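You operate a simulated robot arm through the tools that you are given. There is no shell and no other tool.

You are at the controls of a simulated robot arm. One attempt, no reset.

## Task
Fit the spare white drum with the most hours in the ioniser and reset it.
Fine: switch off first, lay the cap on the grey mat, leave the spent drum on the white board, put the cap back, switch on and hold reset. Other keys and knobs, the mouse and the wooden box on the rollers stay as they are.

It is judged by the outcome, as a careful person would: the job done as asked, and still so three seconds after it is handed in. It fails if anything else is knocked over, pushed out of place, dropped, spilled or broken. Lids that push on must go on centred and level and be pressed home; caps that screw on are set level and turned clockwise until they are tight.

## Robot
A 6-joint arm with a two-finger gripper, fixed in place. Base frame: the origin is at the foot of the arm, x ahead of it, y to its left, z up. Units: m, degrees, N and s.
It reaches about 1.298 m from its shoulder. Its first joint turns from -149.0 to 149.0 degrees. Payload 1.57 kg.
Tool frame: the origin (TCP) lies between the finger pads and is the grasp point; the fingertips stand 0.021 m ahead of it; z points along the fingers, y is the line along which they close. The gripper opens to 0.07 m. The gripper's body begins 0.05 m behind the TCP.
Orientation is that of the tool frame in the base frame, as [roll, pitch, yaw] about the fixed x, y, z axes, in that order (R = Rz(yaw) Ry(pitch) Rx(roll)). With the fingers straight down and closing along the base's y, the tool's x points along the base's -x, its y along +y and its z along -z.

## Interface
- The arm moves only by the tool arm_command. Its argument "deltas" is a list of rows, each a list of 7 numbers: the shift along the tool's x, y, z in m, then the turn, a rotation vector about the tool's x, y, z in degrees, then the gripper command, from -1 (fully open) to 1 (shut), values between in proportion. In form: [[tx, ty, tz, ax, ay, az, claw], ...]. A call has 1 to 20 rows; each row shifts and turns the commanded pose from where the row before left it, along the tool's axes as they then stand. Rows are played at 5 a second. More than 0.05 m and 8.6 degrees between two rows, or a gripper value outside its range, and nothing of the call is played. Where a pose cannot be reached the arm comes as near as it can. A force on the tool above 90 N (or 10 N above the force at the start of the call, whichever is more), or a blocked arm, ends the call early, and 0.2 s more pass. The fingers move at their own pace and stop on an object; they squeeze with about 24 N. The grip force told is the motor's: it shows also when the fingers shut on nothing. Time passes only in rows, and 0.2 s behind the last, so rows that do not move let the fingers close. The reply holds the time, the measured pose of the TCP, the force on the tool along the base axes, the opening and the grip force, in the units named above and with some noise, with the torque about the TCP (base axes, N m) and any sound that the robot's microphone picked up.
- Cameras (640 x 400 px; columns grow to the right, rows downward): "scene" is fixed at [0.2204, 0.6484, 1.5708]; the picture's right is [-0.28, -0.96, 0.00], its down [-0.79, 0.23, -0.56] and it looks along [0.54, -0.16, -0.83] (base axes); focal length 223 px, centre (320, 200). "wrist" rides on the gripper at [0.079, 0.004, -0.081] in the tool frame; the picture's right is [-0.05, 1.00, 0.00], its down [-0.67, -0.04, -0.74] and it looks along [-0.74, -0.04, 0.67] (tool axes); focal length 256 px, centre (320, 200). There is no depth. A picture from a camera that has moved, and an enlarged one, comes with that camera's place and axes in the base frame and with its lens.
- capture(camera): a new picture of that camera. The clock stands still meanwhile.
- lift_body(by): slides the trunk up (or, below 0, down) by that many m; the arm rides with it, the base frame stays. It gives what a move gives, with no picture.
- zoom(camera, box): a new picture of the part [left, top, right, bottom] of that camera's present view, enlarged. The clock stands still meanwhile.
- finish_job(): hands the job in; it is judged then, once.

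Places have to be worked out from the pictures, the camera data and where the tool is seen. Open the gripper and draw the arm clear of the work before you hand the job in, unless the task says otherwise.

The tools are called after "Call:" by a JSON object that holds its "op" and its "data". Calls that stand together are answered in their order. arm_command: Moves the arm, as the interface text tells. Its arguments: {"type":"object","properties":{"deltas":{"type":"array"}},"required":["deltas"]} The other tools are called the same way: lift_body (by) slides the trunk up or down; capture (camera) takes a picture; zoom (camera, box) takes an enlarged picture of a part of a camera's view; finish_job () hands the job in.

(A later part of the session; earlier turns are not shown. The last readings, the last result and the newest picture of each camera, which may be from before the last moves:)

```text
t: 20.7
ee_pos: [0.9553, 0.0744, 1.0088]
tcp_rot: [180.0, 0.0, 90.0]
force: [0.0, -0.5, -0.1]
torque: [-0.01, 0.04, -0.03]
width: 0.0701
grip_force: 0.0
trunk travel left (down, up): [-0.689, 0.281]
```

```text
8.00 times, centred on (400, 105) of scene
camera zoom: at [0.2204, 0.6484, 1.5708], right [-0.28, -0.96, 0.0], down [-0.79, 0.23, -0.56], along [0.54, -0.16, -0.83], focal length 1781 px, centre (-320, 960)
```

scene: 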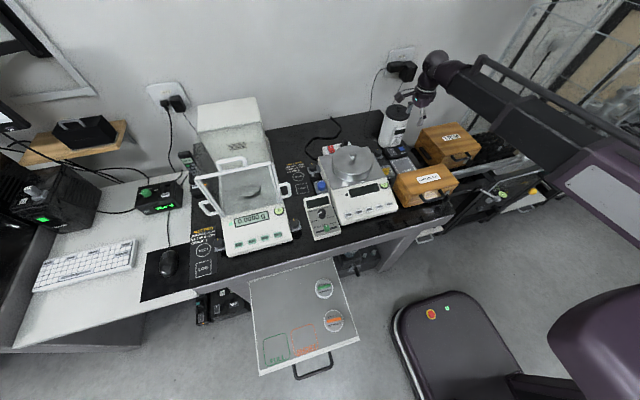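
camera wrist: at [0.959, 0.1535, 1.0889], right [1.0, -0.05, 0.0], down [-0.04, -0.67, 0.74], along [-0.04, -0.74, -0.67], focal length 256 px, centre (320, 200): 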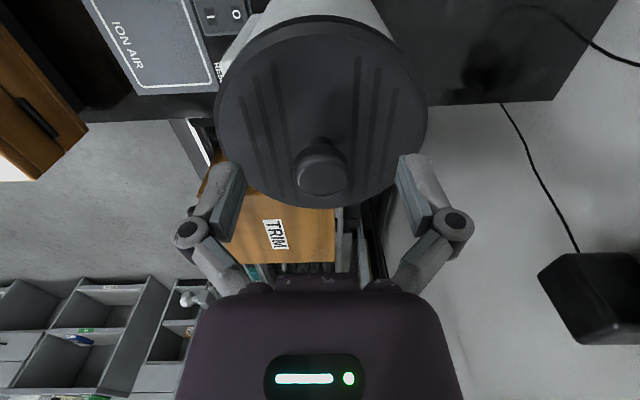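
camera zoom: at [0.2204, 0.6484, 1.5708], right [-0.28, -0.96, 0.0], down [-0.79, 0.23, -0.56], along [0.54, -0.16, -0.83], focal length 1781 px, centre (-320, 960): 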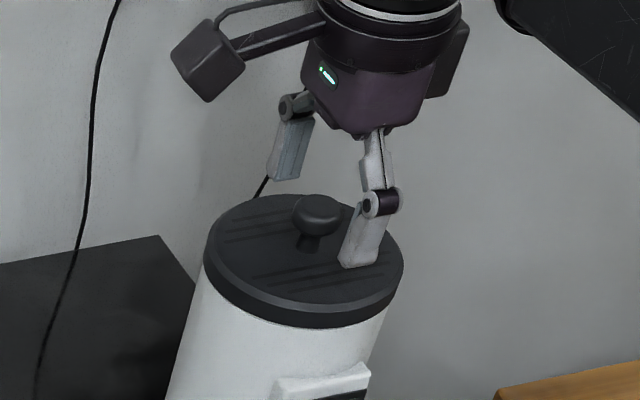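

The knob is centred between the fingers. I'll lower 6 mm more so the tips straddle the knob's head just above the cap, then close.

Call:
{"op": "lift_body", "data": {"by": -0.006}}

Call:
{"op": "arm_command", "data": {"deltas": [[0, 0, 0, 0, 0, 0, 0], [0, 0, 0, 0, 0, 0, 1], [0, 0, 0, 0, 0, 0, 1], [0, 0, 0, 0, 0, 0, 1], [0, 0, 0, 0, 0, 0, 1]]}}

Call:
{"op": "capture", "data": {"camera": "wrist"}}

Call:
{"op": "zoom", "data": {"camera": "scene", "box": [360, 80, 440, 130]}}

```text
t: 21.2
ee_pos: [0.9557, 0.0741, 1.0017]
tcp_rot: [180.0, -0.1, 90.0]
force: [-0.4, 0.1, 0.3]
torque: [0.01, 0.01, 0.0]
width: 0.0698
grip_force: 0.1
trunk travel left (down, up): [-0.683, 0.287]
```

```text
t: 22.4
ee_pos: [0.9556, 0.0744, 1.0023]
tcp_rot: [179.9, 0.1, 89.9]
force: [-0.5, -1.1, 2.3]
torque: [-0.02, 0.0, 0.0]
width: 0.0239
grip_force: 23.8
trunk travel left (down, up): [-0.683, 0.287]
```

```text
taken
camera wrist: at [0.9589, 0.1536, 1.0831], right [1.0, -0.05, 0.0], down [-0.04, -0.67, 0.74], along [-0.04, -0.74, -0.67], focal length 256 px, centre (320, 200)
```

wrist: 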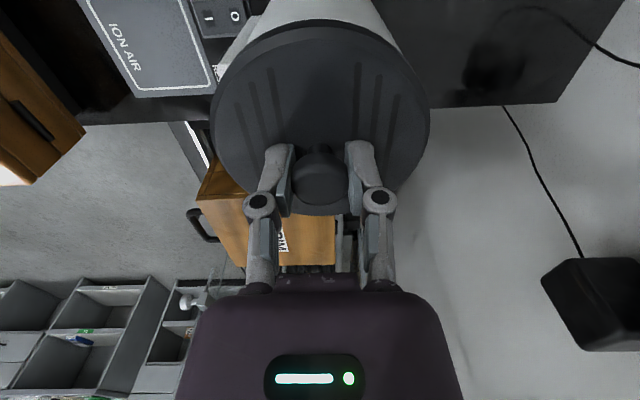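

```text
8.00 times, centred on (400, 105) of scene
camera zoom: at [0.2204, 0.6484, 1.5708], right [-0.28, -0.96, 0.0], down [-0.79, 0.23, -0.56], along [0.54, -0.16, -0.83], focal length 1781 px, centre (-320, 960)
```

zoom: 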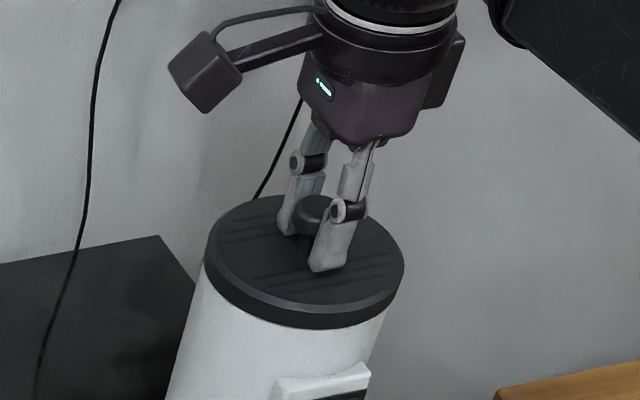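

Gripped on the knob at 24 mm. I'll lift a few millimetres and read the force to learn whether the cap pulls off.

Call:
{"op": "lift_body", "data": {"by": 0.005}}

Call:
{"op": "zoom", "data": {"camera": "scene", "box": [360, 80, 440, 130]}}

```text
t: 23.0
ee_pos: [0.9549, 0.0768, 1.0066]
tcp_rot: [180.0, 0.0, 90.0]
force: [1.0, -0.1, -0.9]
torque: [0.02, 0.02, 0.0]
width: 0.0236
grip_force: 24.0
trunk travel left (down, up): [-0.688, 0.282]
```

```text
8.00 times, centred on (400, 105) of scene
camera zoom: at [0.2204, 0.6484, 1.5708], right [-0.28, -0.96, 0.0], down [-0.79, 0.23, -0.56], along [0.54, -0.16, -0.83], focal length 1781 px, centre (-320, 960)
```

zoom: 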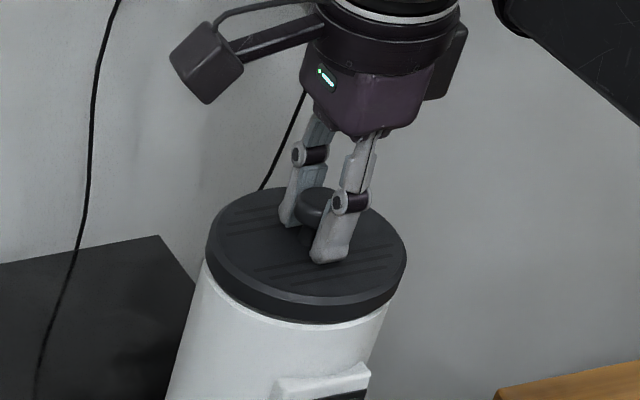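

The cap rises freely with the knob, so it is a lift-off lid. I'll continue lifting to clear the ioniser.

Call:
{"op": "lift_body", "data": {"by": 0.03}}

Call:
{"op": "zoom", "data": {"camera": "scene", "box": [360, 70, 440, 130]}}

```text
t: 23.7
ee_pos: [0.9562, 0.074, 1.0363]
tcp_rot: [179.9, 0.0, 90.0]
force: [-0.7, -0.6, 0.6]
torque: [0.0, 0.03, 0.0]
width: 0.0233
grip_force: 24.0
trunk travel left (down, up): [-0.718, 0.252]
```

```text
6.67 times, centred on (400, 100) of scene
camera zoom: at [0.2204, 0.6484, 1.5708], right [-0.28, -0.96, 0.0], down [-0.79, 0.23, -0.56], along [0.54, -0.16, -0.83], focal length 1484 px, centre (-213, 867)
```

zoom: 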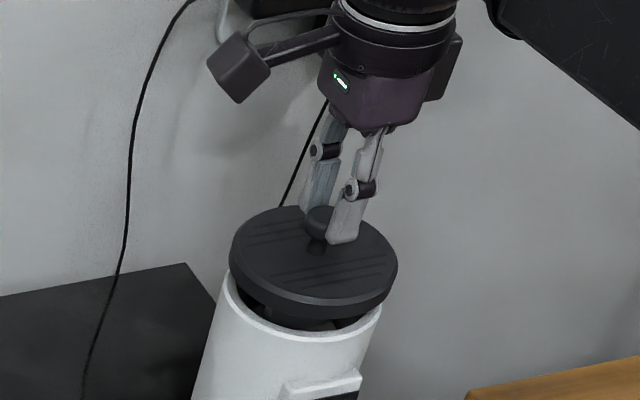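

The cap is clear of the body. I'll lift 3 cm more and then move toward the mat.

Call:
{"op": "lift_body", "data": {"by": 0.04}}

Call:
{"op": "arm_command", "data": {"deltas": [[0.0005, -0.0285, 0, 0, 0, 0, 1], [0.0005, -0.0285, 0, 0, 0, 0, 1], [0.0005, -0.0285, 0, 0, 0, 0, 1], [0.0005, -0.0285, 0, 0, 0, 0, 1], [0.0005, -0.0285, 0, 0, 0, 0, 1], [0.0005, -0.0265, 0, 0, 0, 0, 1], [0, 0, 0, 0, 0, 0, 1]]}}

Call:
{"op": "capture", "data": {"camera": "scene"}}

Call:
{"op": "capture", "data": {"camera": "wrist"}}

Call:
{"op": "zoom", "data": {"camera": "scene", "box": [360, 90, 440, 150]}}

```text
t: 24.5
ee_pos: [0.9564, 0.0757, 1.0766]
tcp_rot: [-180.0, -0.1, 89.9]
force: [0.7, -0.2, -0.3]
torque: [0.0, -0.02, 0.0]
width: 0.0236
grip_force: 24.3
trunk travel left (down, up): [-0.758, 0.212]
```

```text
t: 26.1
ee_pos: [0.7862, 0.0775, 1.0763]
tcp_rot: [-180.0, 0.1, 89.9]
force: [-0.7, 0.8, -0.7]
torque: [0.0, 0.02, 0.01]
width: 0.0235
grip_force: 23.4
trunk travel left (down, up): [-0.758, 0.212]
```

```text
taken
```

scene: 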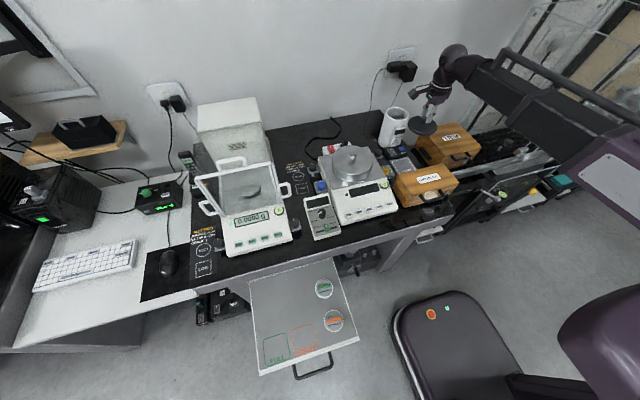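

```text
taken
camera wrist: at [0.7905, 0.1567, 1.1576], right [1.0, -0.05, 0.0], down [-0.04, -0.67, 0.74], along [-0.04, -0.74, -0.67], focal length 256 px, centre (320, 200)
```

wrist: 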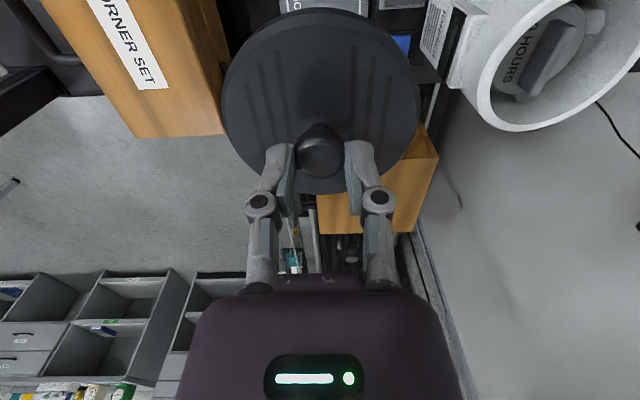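

```text
6.67 times, centred on (400, 120) of scene
camera zoom: at [0.2204, 0.6484, 1.5708], right [-0.28, -0.96, 0.0], down [-0.79, 0.23, -0.56], along [0.54, -0.16, -0.83], focal length 1484 px, centre (-213, 733)
```

zoom: 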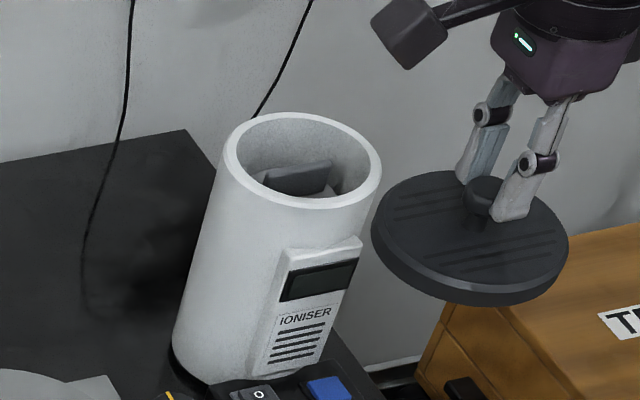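

The cap hangs level over the mat and the spent drum (grey bar) is visible inside the ioniser. I'll lower the cap to about 3 cm above the mat and check.

Call:
{"op": "lift_body", "data": {"by": -0.195}}

Call:
{"op": "capture", "data": {"camera": "wrist"}}

Call:
{"op": "zoom", "data": {"camera": "scene", "box": [360, 110, 480, 200]}}

```text
t: 28.3
ee_pos: [0.7871, 0.0776, 0.8824]
tcp_rot: [179.9, 0.0, 90.0]
force: [-0.9, -0.3, -1.1]
torque: [-0.01, -0.01, 0.03]
width: 0.0229
grip_force: 23.6
trunk travel left (down, up): [-0.563, 0.407]
```

```text
taken
camera wrist: at [0.7903, 0.1566, 0.9629], right [1.0, -0.05, 0.0], down [-0.04, -0.67, 0.74], along [-0.04, -0.74, -0.67], focal length 256 px, centre (320, 200)
```

wrist: 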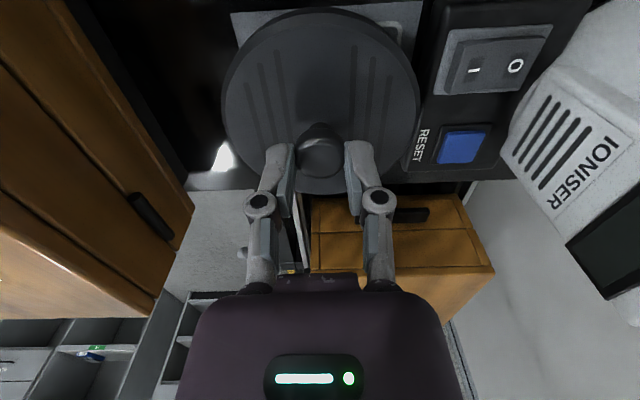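

```text
4.44 times, centred on (420, 155) of scene
camera zoom: at [0.2204, 0.6484, 1.5708], right [-0.28, -0.96, 0.0], down [-0.79, 0.23, -0.56], along [0.54, -0.16, -0.83], focal length 990 px, centre (-124, 400)
```

zoom: 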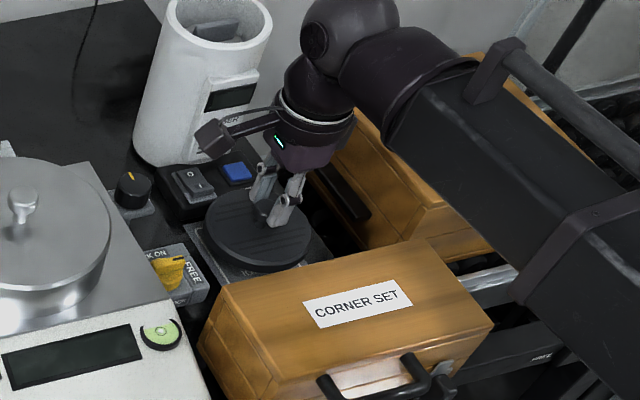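

The cap is over the mat, clear of the switch box and the CORNER SET box. I'll lower on in small steps, watching the force for touchdown.

Call:
{"op": "lift_body", "data": {"by": -0.02}}

Call:
{"op": "lift_body", "data": {"by": -0.008}}

Call:
{"op": "capture", "data": {"camera": "wrist"}}

Call:
{"op": "zoom", "data": {"camera": "scene", "box": [384, 140, 432, 170]}}

```text
t: 28.9
ee_pos: [0.7865, 0.0787, 0.8623]
tcp_rot: [-180.0, 0.0, 90.0]
force: [-0.2, -0.3, -1.2]
torque: [0.0, 0.01, 0.0]
width: 0.0233
grip_force: 24.0
trunk travel left (down, up): [-0.543, 0.427]
```

```text
t: 29.5
ee_pos: [0.7857, 0.077, 0.8564]
tcp_rot: [179.7, 0.0, 90.0]
force: [9.8, 1.0, 24.3]
torque: [-0.06, -0.23, 0.03]
width: 0.0246
grip_force: 24.1
trunk travel left (down, up): [-0.535, 0.435]
```

```text
taken
camera wrist: at [0.79, 0.1565, 0.9361], right [1.0, -0.05, 0.0], down [-0.04, -0.67, 0.74], along [-0.04, -0.74, -0.67], focal length 256 px, centre (320, 200)
```

wrist: 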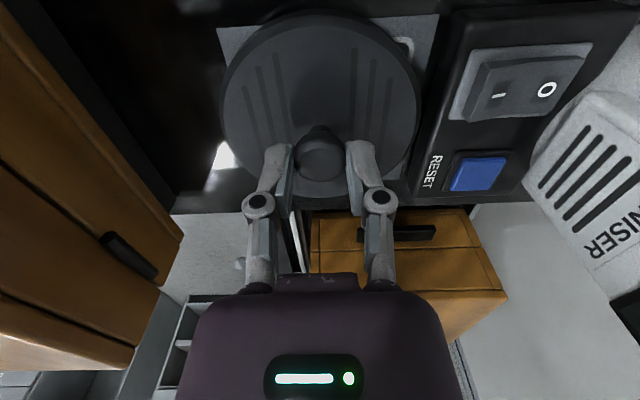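

```text
13.33 times, centred on (408, 155) of scene
camera zoom: at [0.2204, 0.6484, 1.5708], right [-0.28, -0.96, 0.0], down [-0.79, 0.23, -0.56], along [0.54, -0.16, -0.83], focal length 2969 px, centre (-853, 800)
```

zoom: 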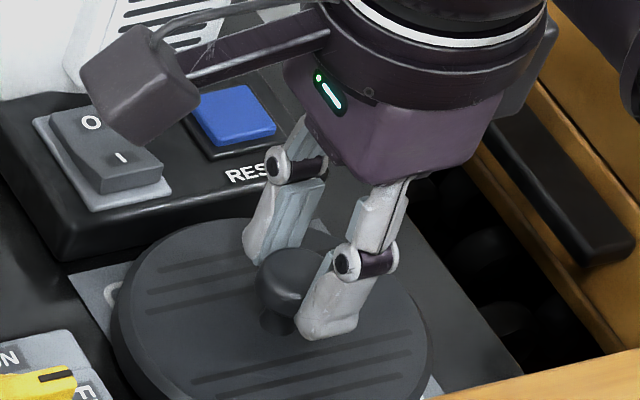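

Touchdown: 24 N at TCP z=0.856. I'll back off 2.5 mm to relieve the load, check the force, and then release.

Call:
{"op": "lift_body", "data": {"by": 0.002}}

```text
t: 30.0
ee_pos: [0.786, 0.0786, 0.8554]
tcp_rot: [180.0, 0.0, 89.9]
force: [-0.1, -0.4, -0.3]
torque: [-0.01, 0.0, 0.0]
width: 0.0244
grip_force: 24.3
trunk travel left (down, up): [-0.537, 0.433]
```

No load now with the cap resting within a millimetre. I open the fingers partway to release it.

Call:
{"op": "arm_command", "data": {"deltas": [[0, 0, 0, 0, 0, 0, 0.2], [0, 0, 0, 0, 0, 0, 0], [0, 0, 0, 0, 0, 0, -0.3], [0, 0, 0, 0, 0, 0, -0.3]]}}

Call:
{"op": "capture", "data": {"camera": "wrist"}}

Call:
{"op": "zoom", "data": {"camera": "scene", "box": [384, 140, 432, 170]}}

```text
t: 31.0
ee_pos: [0.787, 0.0774, 0.8547]
tcp_rot: [180.0, 0.0, 89.9]
force: [-0.2, -0.5, 0.7]
torque: [0.0, -0.02, -0.02]
width: 0.0455
grip_force: 0.0
trunk travel left (down, up): [-0.537, 0.433]
```

```text
taken
camera wrist: at [0.7903, 0.1566, 0.9368], right [1.0, -0.05, 0.0], down [-0.04, -0.67, 0.74], along [-0.04, -0.74, -0.67], focal length 256 px, centre (320, 200)
```

wrist: 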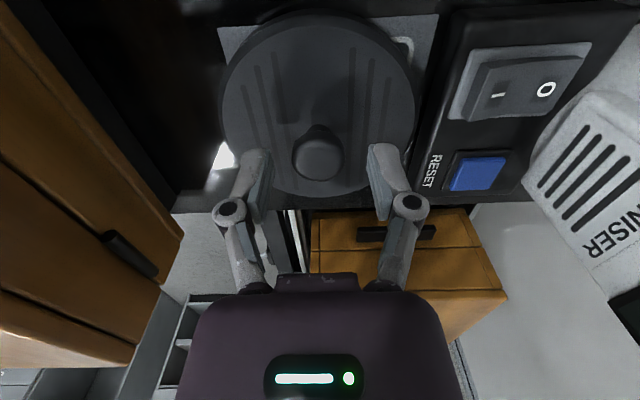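

```text
13.33 times, centred on (408, 155) of scene
camera zoom: at [0.2204, 0.6484, 1.5708], right [-0.28, -0.96, 0.0], down [-0.79, 0.23, -0.56], along [0.54, -0.16, -0.83], focal length 2969 px, centre (-853, 800)
```

zoom: 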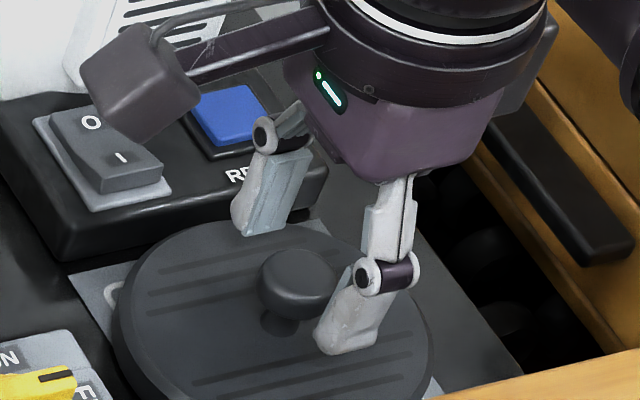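

The cap stands free on the mat. I'll raise the arm and look into the ioniser at the spent drum.

Call:
{"op": "lift_body", "data": {"by": 0.28}}

Call:
{"op": "arm_command", "data": {"deltas": [[-0.0005, 0.034, 0, 0, 0, 0, -1], [-0.0005, 0.034, 0, 0, 0, 0, -1], [-0.0005, 0.034, 0, 0, 0, 0, -1], [-0.0005, 0.034, 0, 0, 0, 0, -1], [0, 0.034, 0, 0, 0, 0, -1], [0, 0, 0, 0, 0, 0, -1]]}}

Call:
{"op": "capture", "data": {"camera": "wrist"}}

Call:
{"op": "zoom", "data": {"camera": "scene", "box": [370, 90, 434, 170]}}

```text
t: 33.9
ee_pos: [0.7871, 0.0781, 1.1358]
tcp_rot: [-180.0, 0.1, 89.9]
force: [0.4, 0.0, -0.1]
torque: [0.01, 0.02, 0.04]
width: 0.0454
grip_force: 0.1
trunk travel left (down, up): [-0.817, 0.153]
```

```text
t: 35.3
ee_pos: [0.9561, 0.076, 1.1369]
tcp_rot: [179.9, 0.0, 90.0]
force: [-0.3, -0.2, 0.5]
torque: [-0.03, -0.03, -0.05]
width: 0.0701
grip_force: 0.0
trunk travel left (down, up): [-0.817, 0.153]
```

```text
taken
camera wrist: at [0.9603, 0.1542, 1.2173], right [1.0, -0.05, 0.0], down [-0.04, -0.67, 0.74], along [-0.04, -0.74, -0.67], focal length 256 px, centre (320, 200)
```

wrist: 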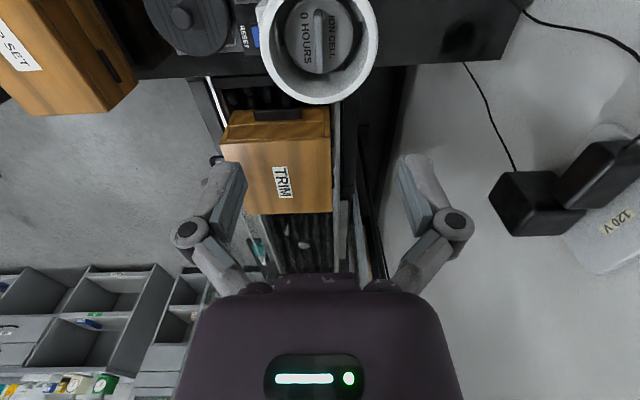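

```text
5.00 times, centred on (402, 130) of scene
camera zoom: at [0.2204, 0.6484, 1.5708], right [-0.28, -0.96, 0.0], down [-0.79, 0.23, -0.56], along [0.54, -0.16, -0.83], focal length 1113 px, centre (-90, 550)
```

zoom: 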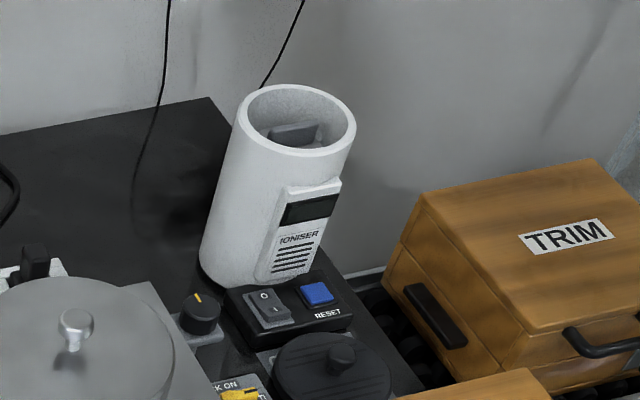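

Now I'll zoom into the ioniser's opening from above.

Call:
{"op": "zoom", "data": {"camera": "wrist", "box": [240, 0, 400, 110]}}

Call:
{"op": "zoom", "data": {"camera": "scene", "box": [386, 100, 426, 130]}}

```text
3.64 times, centred on (320, 55) of wrist
camera zoom: at [0.9603, 0.1542, 1.2173], right [1.0, -0.05, 0.0], down [-0.04, -0.67, 0.74], along [-0.04, -0.74, -0.67], focal length 931 px, centre (320, 727)
```

zoom: 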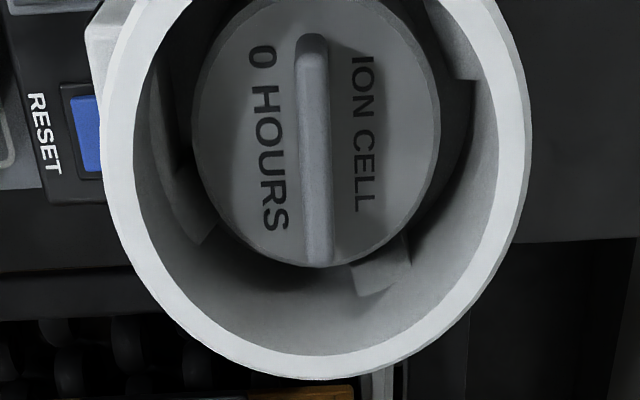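

```text
13.33 times, centred on (406, 115) of scene
camera zoom: at [0.2204, 0.6484, 1.5708], right [-0.28, -0.96, 0.0], down [-0.79, 0.23, -0.56], along [0.54, -0.16, -0.83], focal length 2969 px, centre (-827, 1333)
```

zoom: 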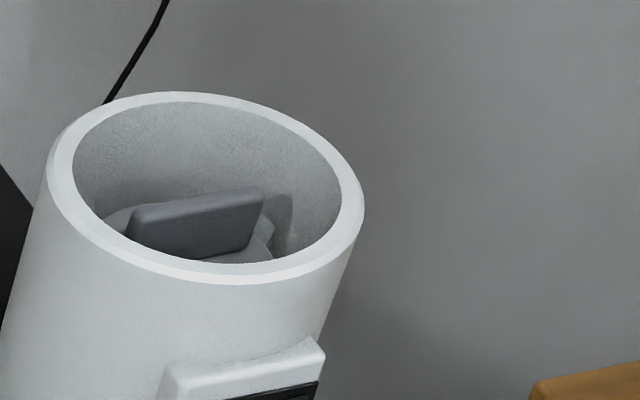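

The tube is about 86 mm inside with guide ribs, the spent drum is about 67 mm wide, and its 10 mm bar runs along y, centred near (0.955, 0.0745). I'll narrow the opening to about 36 mm, centre, and lower to just above the bar.

Call:
{"op": "arm_command", "data": {"deltas": [[-0.0012, -0.0012, 0, 0, 0, 0, -0.03], [0, 0, 0, 0, 0, 0, -0.03], [0, 0, 0, 0, 0, 0, -0.03]]}}

Call:
{"op": "lift_body", "data": {"by": -0.135}}

Call:
{"op": "capture", "data": {"camera": "wrist"}}

Call:
{"op": "zoom", "data": {"camera": "scene", "box": [376, 90, 432, 130]}}

```text
t: 36.1
ee_pos: [0.9565, 0.0736, 1.136]
tcp_rot: [-180.0, 0.1, 90.1]
force: [0.0, -0.7, -0.7]
torque: [-0.02, -0.01, -0.01]
width: 0.0357
grip_force: 0.0
trunk travel left (down, up): [-0.817, 0.153]
```

```text
t: 37.7
ee_pos: [0.9561, 0.0738, 1.0005]
tcp_rot: [180.0, 0.0, 90.0]
force: [-0.1, -0.2, -0.8]
torque: [-0.01, 0.0, -0.01]
width: 0.0361
grip_force: 0.0
trunk travel left (down, up): [-0.682, 0.288]
```

```text
taken
camera wrist: at [0.9595, 0.1528, 1.0819], right [1.0, -0.05, 0.0], down [-0.04, -0.67, 0.74], along [-0.04, -0.74, -0.67], focal length 256 px, centre (320, 200)
```

wrist: 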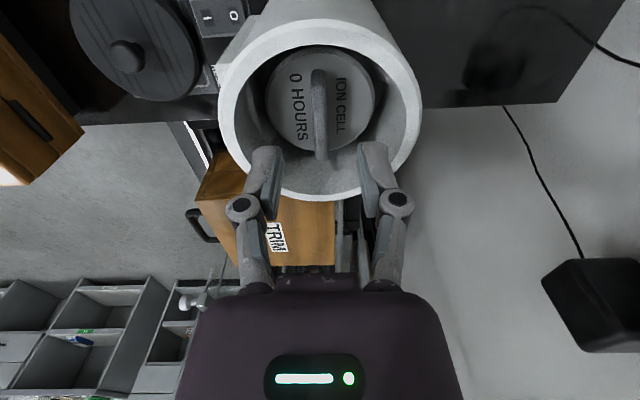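

```text
10.00 times, centred on (404, 110) of scene
camera zoom: at [0.2204, 0.6484, 1.5708], right [-0.28, -0.96, 0.0], down [-0.79, 0.23, -0.56], along [0.54, -0.16, -0.83], focal length 2227 px, centre (-520, 1100)
```

zoom: 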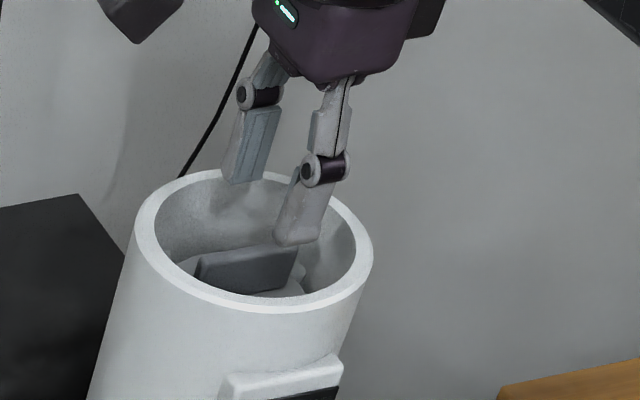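

The bar is centred between the fingers (column ~319). I'll go down 25 mm so the tips straddle the bar, and look again.

Call:
{"op": "lift_body", "data": {"by": -0.025}}

Call:
{"op": "zoom", "data": {"camera": "wrist", "box": [220, 20, 420, 220]}}

Call:
{"op": "zoom", "data": {"camera": "scene", "box": [380, 95, 430, 130]}}

```text
t: 38.4
ee_pos: [0.9558, 0.0742, 0.9749]
tcp_rot: [179.9, 0.0, 90.1]
force: [1.2, -0.5, 0.2]
torque: [-0.01, -0.02, 0.0]
width: 0.0361
grip_force: 0.1
trunk travel left (down, up): [-0.657, 0.313]
```

```text
2.00 times, centred on (320, 120) of wrist
camera zoom: at [0.9594, 0.1528, 1.0569], right [1.0, -0.05, 0.0], down [-0.04, -0.67, 0.74], along [-0.04, -0.74, -0.67], focal length 512 px, centre (320, 360)
```

zoom: 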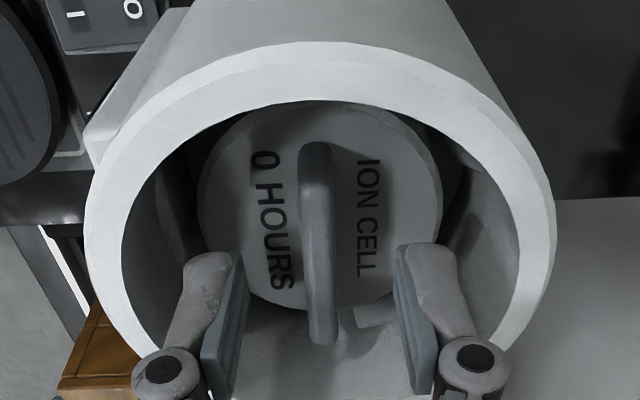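

```text
11.43 times, centred on (405, 112) of scene
camera zoom: at [0.2204, 0.6484, 1.5708], right [-0.28, -0.96, 0.0], down [-0.79, 0.23, -0.56], along [0.54, -0.16, -0.83], focal length 2545 px, centre (-651, 1200)
```

zoom: 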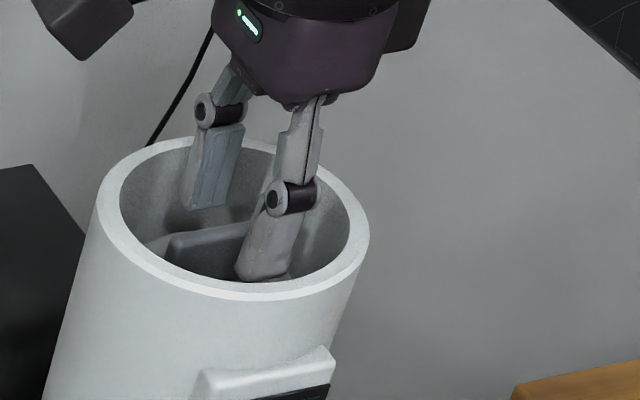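

The bar top is at about z=0.949 with the tips just above it. I'll go down another 12 mm, then check again.

Call:
{"op": "lift_body", "data": {"by": -0.014}}

Call:
{"op": "zoom", "data": {"camera": "wrist", "box": [220, 20, 420, 220]}}

Call:
{"op": "zoom", "data": {"camera": "scene", "box": [380, 95, 430, 130]}}

```text
t: 39.0
ee_pos: [0.9565, 0.0721, 0.9617]
tcp_rot: [-179.9, -0.1, 90.0]
force: [0.0, -0.5, 0.3]
torque: [-0.01, -0.01, -0.01]
width: 0.0362
grip_force: 0.0
trunk travel left (down, up): [-0.643, 0.327]
```

```text
2.00 times, centred on (320, 120) of wrist
camera zoom: at [0.9594, 0.1528, 1.0429], right [1.0, -0.05, 0.0], down [-0.04, -0.67, 0.74], along [-0.04, -0.74, -0.67], focal length 512 px, centre (320, 360)
```

zoom: 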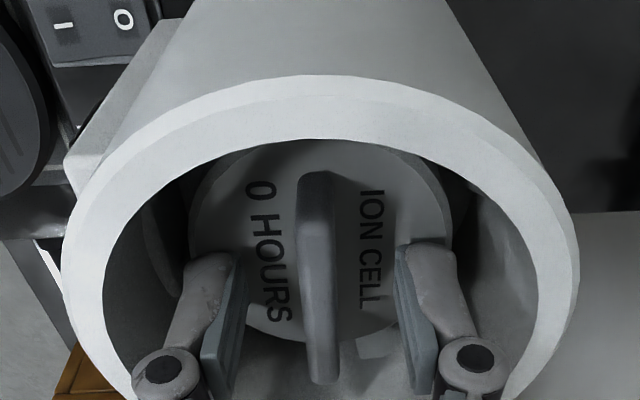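

```text
11.43 times, centred on (405, 112) of scene
camera zoom: at [0.2204, 0.6484, 1.5708], right [-0.28, -0.96, 0.0], down [-0.79, 0.23, -0.56], along [0.54, -0.16, -0.83], focal length 2545 px, centre (-651, 1200)
```

zoom: 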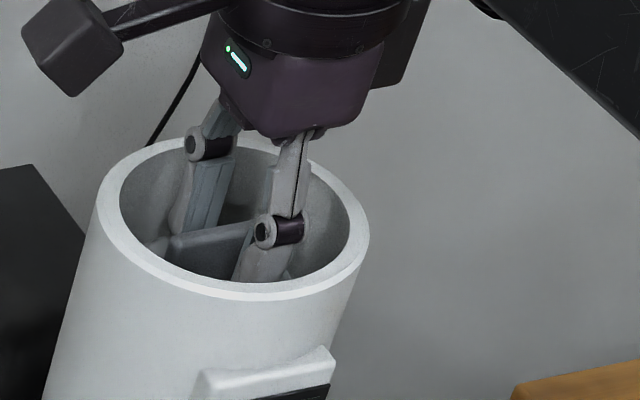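

The tips are now about 14 mm down beside the bar and about 7 mm above the drum's face. I'll lower 3 mm more and close on the bar.

Call:
{"op": "lift_body", "data": {"by": -0.003}}

Call:
{"op": "arm_command", "data": {"deltas": [[0, 0, 0, 0, 0, 0, 0.3], [0, 0, 0, 0, 0, 0, 0.6], [0, 0, 0, 0, 0, 0, 1], [0, 0, 0, 0, 0, 0, 1], [0, 0, 0, 0, 0, 0, 1]]}}

Call:
{"op": "zoom", "data": {"camera": "wrist", "box": [220, 20, 420, 220]}}

```text
t: 39.5
ee_pos: [0.9566, 0.0743, 0.9591]
tcp_rot: [180.0, 0.0, 89.9]
force: [1.3, 0.0, 0.8]
torque: [0.02, 0.01, -0.01]
width: 0.0361
grip_force: 0.0
trunk travel left (down, up): [-0.64, 0.33]
```

```text
t: 40.7
ee_pos: [0.9563, 0.0727, 0.9594]
tcp_rot: [179.9, 0.0, 90.0]
force: [0.2, 0.6, 3.7]
torque: [0.02, -0.02, 0.01]
width: 0.0073
grip_force: 24.0
trunk travel left (down, up): [-0.64, 0.33]
```

```text
2.00 times, centred on (320, 120) of wrist
camera zoom: at [0.9592, 0.1528, 1.0402], right [1.0, -0.05, 0.0], down [-0.04, -0.67, 0.74], along [-0.04, -0.74, -0.67], focal length 512 px, centre (320, 360)
```

zoom: 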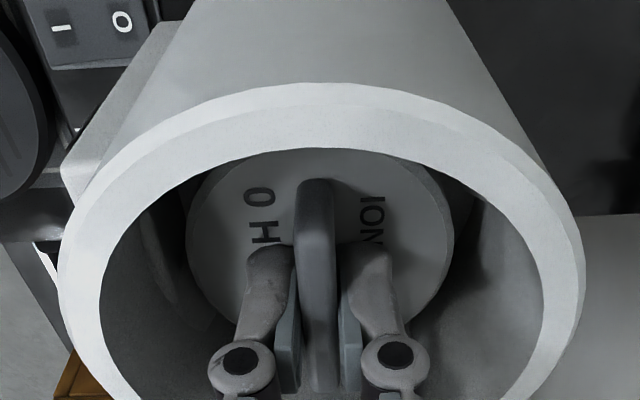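

The bar is held (7.3 mm). I'll lift 5 mm and read the force to see whether the drum comes straight out.

Call:
{"op": "lift_body", "data": {"by": 0.005}}

Call:
{"op": "zoom", "data": {"camera": "scene", "box": [380, 95, 430, 130]}}

```text
t: 41.3
ee_pos: [0.9559, 0.0745, 0.9638]
tcp_rot: [-180.0, 0.1, 90.0]
force: [-0.1, -0.3, -0.3]
torque: [0.06, 0.02, 0.0]
width: 0.0075
grip_force: 24.0
trunk travel left (down, up): [-0.645, 0.325]
```

```text
11.43 times, centred on (405, 112) of scene
camera zoom: at [0.2204, 0.6484, 1.5708], right [-0.28, -0.96, 0.0], down [-0.79, 0.23, -0.56], along [0.54, -0.16, -0.83], focal length 2545 px, centre (-651, 1200)
```

zoom: 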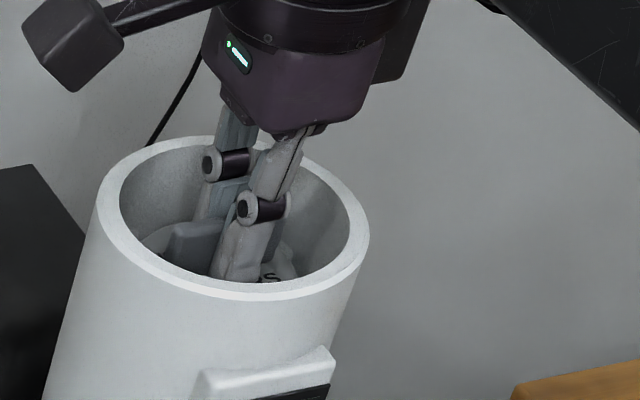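

No resistance, so the drum lifts straight out. I continue upward.

Call:
{"op": "lift_body", "data": {"by": 0.03}}

Call:
{"op": "zoom", "data": {"camera": "scene", "box": [376, 85, 436, 130]}}

Call:
{"op": "capture", "data": {"camera": "wrist"}}

```text
t: 42.0
ee_pos: [0.957, 0.0746, 0.9938]
tcp_rot: [180.0, 0.1, 90.0]
force: [-0.6, 0.1, -1.6]
torque: [-0.02, 0.0, -0.01]
width: 0.0074
grip_force: 23.8
trunk travel left (down, up): [-0.675, 0.295]
```

```text
8.89 times, centred on (406, 108) of scene
camera zoom: at [0.2204, 0.6484, 1.5708], right [-0.28, -0.96, 0.0], down [-0.79, 0.23, -0.56], along [0.54, -0.16, -0.83], focal length 1979 px, centre (-444, 1022)
```

zoom: 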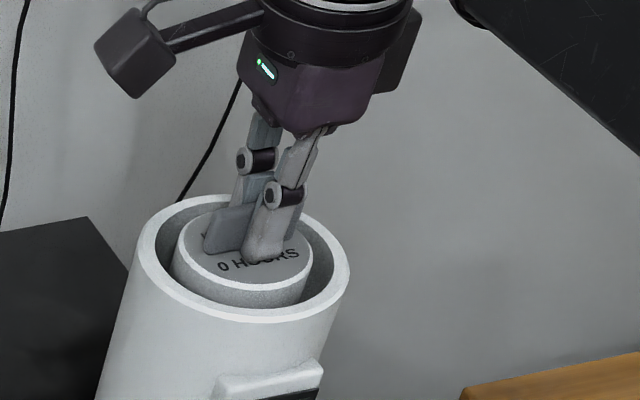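

```text
taken
camera wrist: at [0.9597, 0.1529, 1.0747], right [1.0, -0.05, 0.0], down [-0.04, -0.67, 0.74], along [-0.04, -0.74, -0.67], focal length 256 px, centre (320, 200)
```

wrist: 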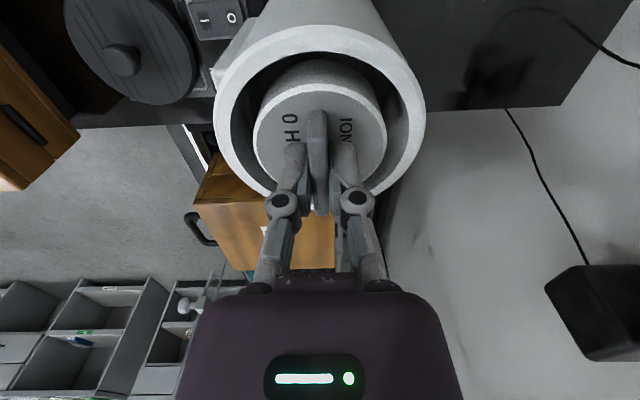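

The drum rises level. I lift 10 cm more to bring it fully out.

Call:
{"op": "lift_body", "data": {"by": 0.1}}

Call:
{"op": "zoom", "data": {"camera": "scene", "box": [376, 60, 448, 130]}}

Call:
{"op": "capture", "data": {"camera": "scene"}}

```text
t: 43.4
ee_pos: [0.9554, 0.074, 1.0944]
tcp_rot: [180.0, 0.0, 90.1]
force: [-0.2, 0.1, -1.1]
torque: [-0.01, -0.01, -0.02]
width: 0.0071
grip_force: 23.9
trunk travel left (down, up): [-0.775, 0.195]
```

```text
5.71 times, centred on (412, 95) of scene
camera zoom: at [0.2204, 0.6484, 1.5708], right [-0.28, -0.96, 0.0], down [-0.79, 0.23, -0.56], along [0.54, -0.16, -0.83], focal length 1272 px, centre (-206, 800)
```

zoom: 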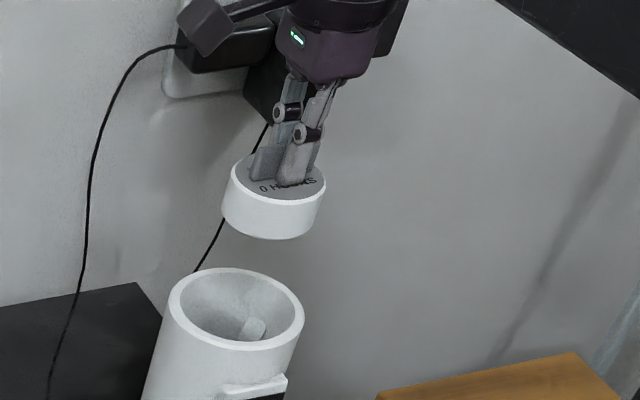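

```text
taken
```

scene: 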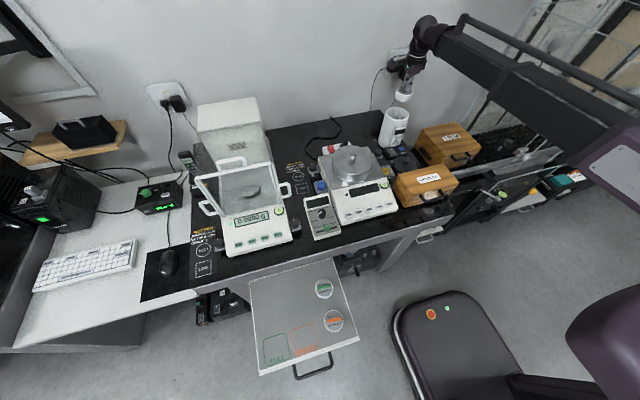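

The spent drum is out and clear. I'll look into the empty tube, and compare the pull-out board with the left desk.

Call:
{"op": "zoom", "data": {"camera": "scene", "box": [388, 100, 416, 122]}}

Call:
{"op": "zoom", "data": {"camera": "scene", "box": [180, 230, 380, 390]}}

```text
16.00 times, centred on (402, 111) of scene
camera zoom: at [0.2204, 0.6484, 1.5708], right [-0.28, -0.96, 0.0], down [-0.79, 0.23, -0.56], along [0.54, -0.16, -0.83], focal length 3563 px, centre (-992, 1624)
```

zoom: 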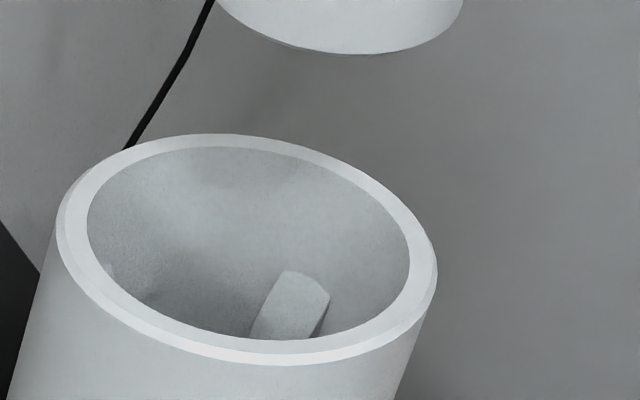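

```text
2.50 times, centred on (280, 310) of scene
camera zoom: at [0.2204, 0.6484, 1.5708], right [-0.28, -0.96, 0.0], down [-0.79, 0.23, -0.56], along [0.54, -0.16, -0.83], focal length 557 px, centre (420, -75)
```

zoom: 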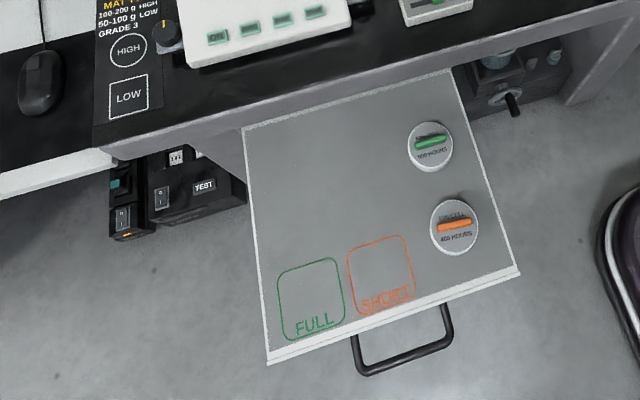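

The pull-out is a white-edged board (in shade) that holds the spare drums, with x from about 0.22 to 0.50 and y from 0.51 to 0.84. I'll carry the spent drum there at height, first retracting and then swinging left.

Call:
{"op": "arm_command", "data": {"deltas": [[0.00575, -0.0382, 0, 0, 0, 0, 1], [0.00575, -0.0382, 0, 0, 0, 0, 1], [0.00575, -0.0382, 0, 0, 0, 0, 1], [0.00575, -0.0382, 0, 0, 0, 0, 1], [0.00575, -0.0382, 0, 0, 0, 0, 1], [0.00575, -0.0382, 0, 0, 0, 0, 1], [0.00575, -0.0382, 0, 0, 0, 0, 1], [0.00575, -0.0382, 0, 0, 0, 0, 1], [0, 0, 0, 0, 0, 0, 1]]}}

Call:
{"op": "arm_command", "data": {"deltas": [[0.0371, -0.0143, 0, 0, 0, 0, 1], [0.0371, -0.0143, 0, 0, 0, 0, 1], [0.0371, -0.0143, 0, 0, 0, 0, 1], [0.0371, -0.0143, 0, 0, 0, 0, 1], [0.0371, -0.0143, 0, 0, 0, 0, 1], [0.0371, -0.0143, 0, 0, 0, 0, 1], [0.0371, -0.0143, 0, 0, 0, 0, 1], [0, 0, 0, 0, 0, 0, 1]]}}

Call:
{"op": "capture", "data": {"camera": "scene"}}

Call:
{"op": "capture", "data": {"camera": "wrist"}}

```text
t: 45.4
ee_pos: [0.6518, 0.1195, 1.0934]
tcp_rot: [-179.9, 0.0, 89.9]
force: [0.0, 0.3, -1.1]
torque: [-0.01, 0.01, -0.01]
width: 0.0072
grip_force: 23.9
trunk travel left (down, up): [-0.775, 0.195]
```

```text
t: 47.2
ee_pos: [0.548, 0.3786, 1.0939]
tcp_rot: [179.9, 0.0, 90.0]
force: [0.2, -0.4, -0.2]
torque: [0.01, -0.01, -0.02]
width: 0.0075
grip_force: 23.6
trunk travel left (down, up): [-0.775, 0.195]
```

```text
taken
```

scene: 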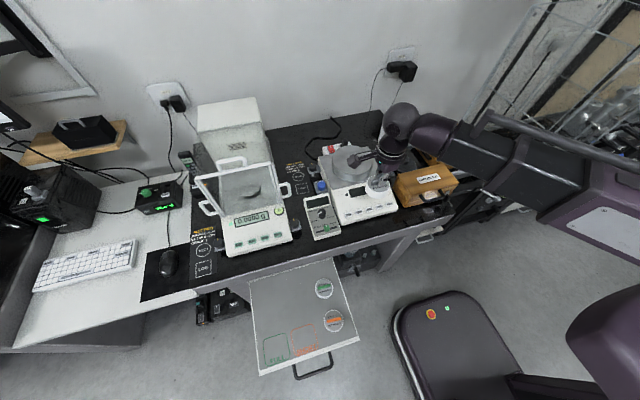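

```text
taken
camera wrist: at [0.5531, 0.4573, 1.1749], right [1.0, -0.05, 0.0], down [-0.04, -0.67, 0.74], along [-0.04, -0.74, -0.67], focal length 256 px, centre (320, 200)
```

wrist: 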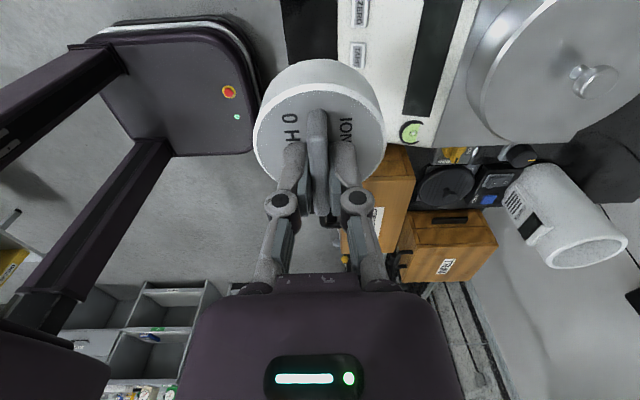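

The drum travels level. I'll continue to above the board, near (0.42, 0.60).

Call:
{"op": "arm_command", "data": {"deltas": [[0.0369, -0.0213, 0, 0, 0, 0, 1], [0.0369, -0.0213, 0, 0, 0, 0, 1], [0.0369, -0.0213, 0, 0, 0, 0, 1], [0.0369, -0.0213, 0, 0, 0, 0, 1], [0.0369, -0.0213, 0, 0, 0, 0, 1], [0.0369, -0.0213, 0, 0, 0, 0, 1], [0, 0, 0, 0, 0, 0, 1]]}}

Call:
{"op": "capture", "data": {"camera": "scene"}}

Call:
{"op": "capture", "data": {"camera": "wrist"}}

```text
t: 48.8
ee_pos: [0.4228, 0.6013, 1.0943]
tcp_rot: [-180.0, 0.0, 90.0]
force: [0.1, 0.6, -1.6]
torque: [0.0, -0.03, -0.03]
width: 0.0073
grip_force: 24.1
trunk travel left (down, up): [-0.775, 0.195]
```

```text
taken
```

scene: 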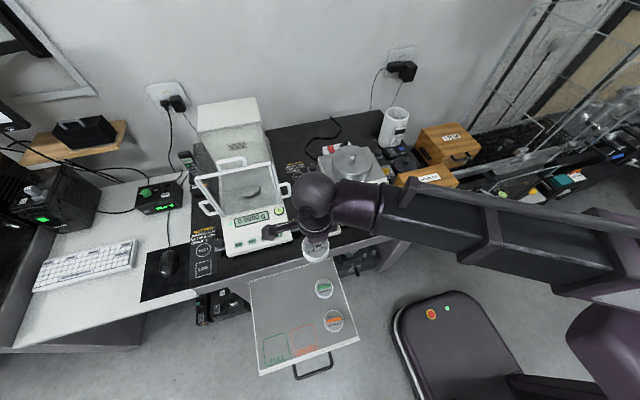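

```text
taken
camera wrist: at [0.4249, 0.679, 1.1749], right [1.0, -0.05, 0.0], down [-0.04, -0.67, 0.74], along [-0.04, -0.74, -0.67], focal length 256 px, centre (320, 200)
```

wrist: 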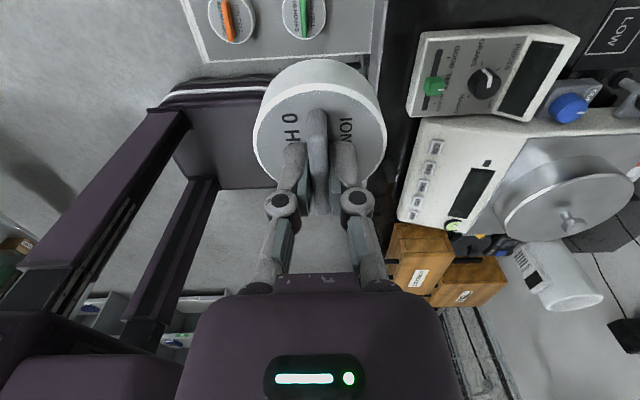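

Both spare drums are visible at the top of the view. I'll move to (0.40, 0.72), a free part of the board, then lower partway and look.

Call:
{"op": "arm_command", "data": {"deltas": [[0.0396, -0.0076, 0, 0, 0, 0, 1], [0.0396, -0.0076, 0, 0, 0, 0, 1], [0.0396, -0.0076, 0, 0, 0, 0, 1], [0, 0, 0, 0, 0, 0, 1]]}}

Call:
{"op": "lift_body", "data": {"by": -0.15}}

Call:
{"op": "capture", "data": {"camera": "scene"}}

Call:
{"op": "capture", "data": {"camera": "wrist"}}

```text
t: 49.8
ee_pos: [0.3987, 0.7189, 1.0936]
tcp_rot: [179.9, 0.0, 90.0]
force: [-0.7, 0.0, -0.3]
torque: [0.02, -0.02, 0.0]
width: 0.0074
grip_force: 24.2
trunk travel left (down, up): [-0.775, 0.195]
```

```text
t: 51.5
ee_pos: [0.3993, 0.7186, 0.9441]
tcp_rot: [-179.9, 0.0, 90.0]
force: [0.1, -0.3, -0.1]
torque: [0.01, 0.0, 0.02]
width: 0.007
grip_force: 23.6
trunk travel left (down, up): [-0.625, 0.345]
```

```text
taken
```

scene: 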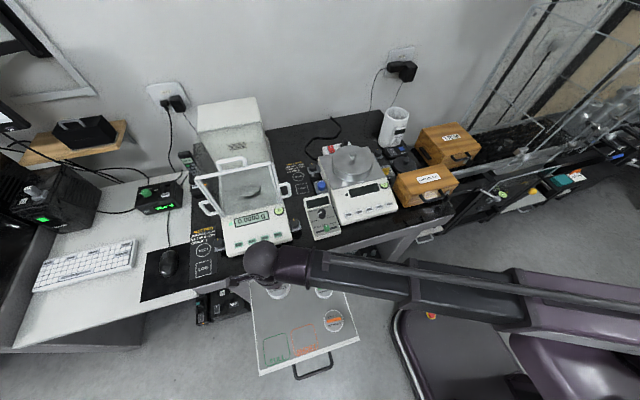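

```text
taken
camera wrist: at [0.403, 0.7982, 1.0249], right [1.0, -0.05, 0.0], down [-0.04, -0.67, 0.74], along [-0.04, -0.74, -0.67], focal length 256 px, centre (320, 200)
```

wrist: 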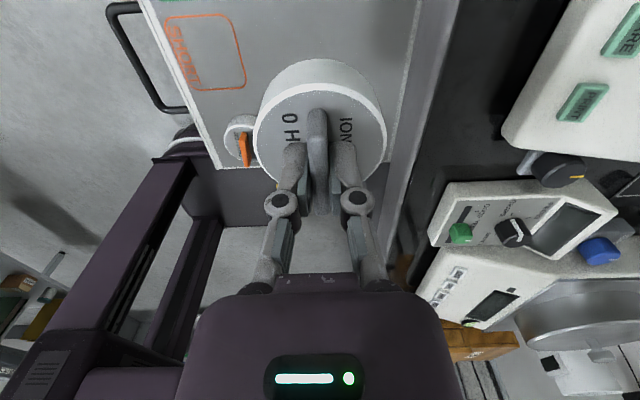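

The board is below, with its far edge under the bench front. I'll lower 12 cm further and look from the scene.

Call:
{"op": "lift_body", "data": {"by": -0.12}}

Call:
{"op": "zoom", "data": {"camera": "scene", "box": [220, 230, 380, 350]}}

Call:
{"op": "capture", "data": {"camera": "wrist"}}

```text
t: 53.0
ee_pos: [0.3987, 0.7191, 0.8237]
tcp_rot: [179.8, 0.0, 90.0]
force: [-0.2, -0.5, 0.5]
torque: [0.05, 0.02, 0.03]
width: 0.0075
grip_force: 23.8
trunk travel left (down, up): [-0.505, 0.465]
```

```text
3.33 times, centred on (300, 290) of scene
camera zoom: at [0.2204, 0.6484, 1.5708], right [-0.28, -0.96, 0.0], down [-0.79, 0.23, -0.56], along [0.54, -0.16, -0.83], focal length 742 px, centre (387, -100)
```

zoom: 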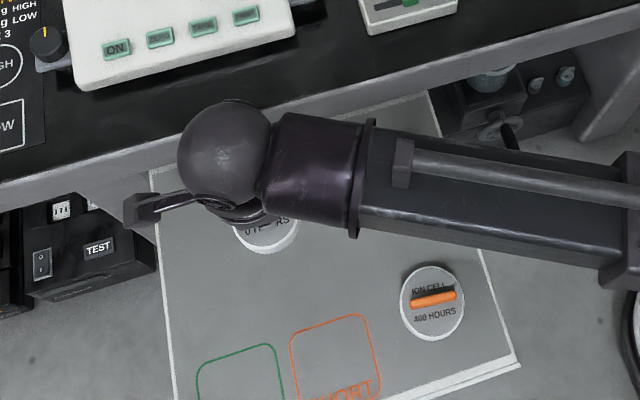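

```text
taken
camera wrist: at [0.403, 0.7982, 0.9049], right [1.0, -0.05, 0.0], down [-0.04, -0.67, 0.74], along [-0.04, -0.74, -0.67], focal length 256 px, centre (320, 200)
```

wrist: 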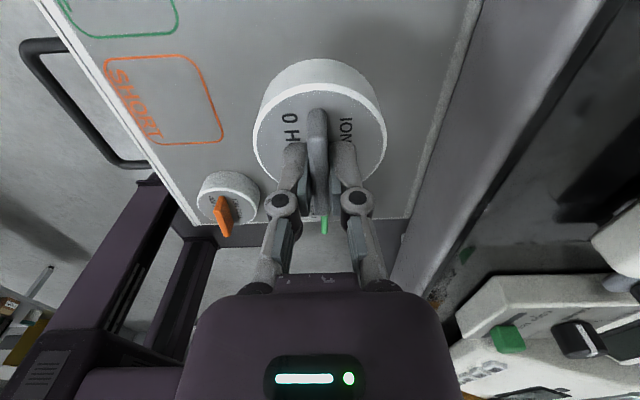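

The spent drum is over free board area, clear of both spares, both outlines and the bench front. I expect touchdown near TCP z≈0.73, so I lower 8 cm and then go in small steps.

Call:
{"op": "lift_body", "data": {"by": -0.075}}

Call:
{"op": "capture", "data": {"camera": "wrist"}}

Call:
{"op": "zoom", "data": {"camera": "scene", "box": [240, 240, 360, 330]}}

```text
t: 54.1
ee_pos: [0.3999, 0.7198, 0.7478]
tcp_rot: [179.8, 0.0, 90.0]
force: [-0.1, 0.1, -1.2]
torque: [-0.02, -0.03, -0.02]
width: 0.0073
grip_force: 23.9
trunk travel left (down, up): [-0.43, 0.54]
```

```text
taken
camera wrist: at [0.403, 0.7982, 0.8299], right [1.0, -0.05, 0.0], down [-0.04, -0.67, 0.74], along [-0.04, -0.74, -0.67], focal length 256 px, centre (320, 200)
```

wrist: 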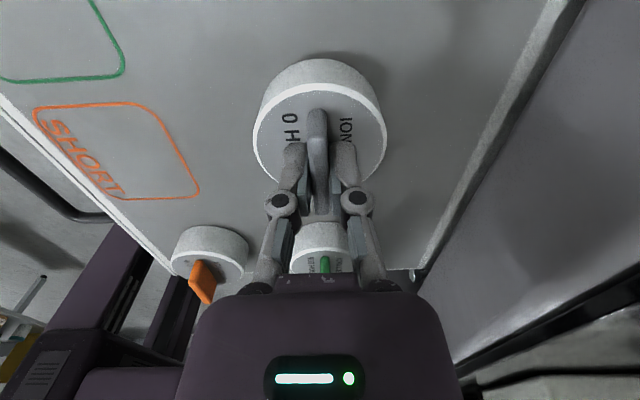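

```text
4.44 times, centred on (300, 285) of scene
camera zoom: at [0.2204, 0.6484, 1.5708], right [-0.28, -0.96, 0.0], down [-0.79, 0.23, -0.56], along [0.54, -0.16, -0.83], focal length 990 px, centre (409, -178)
```

zoom: 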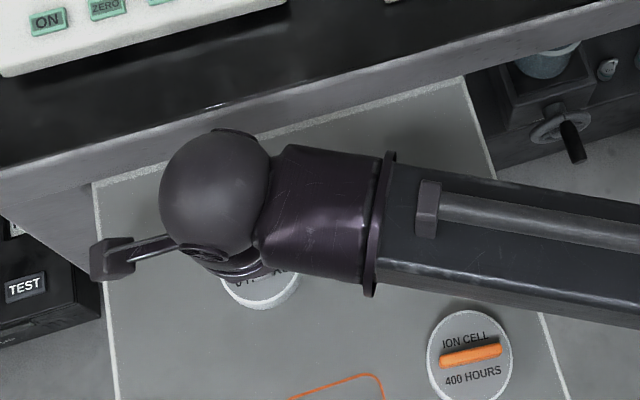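

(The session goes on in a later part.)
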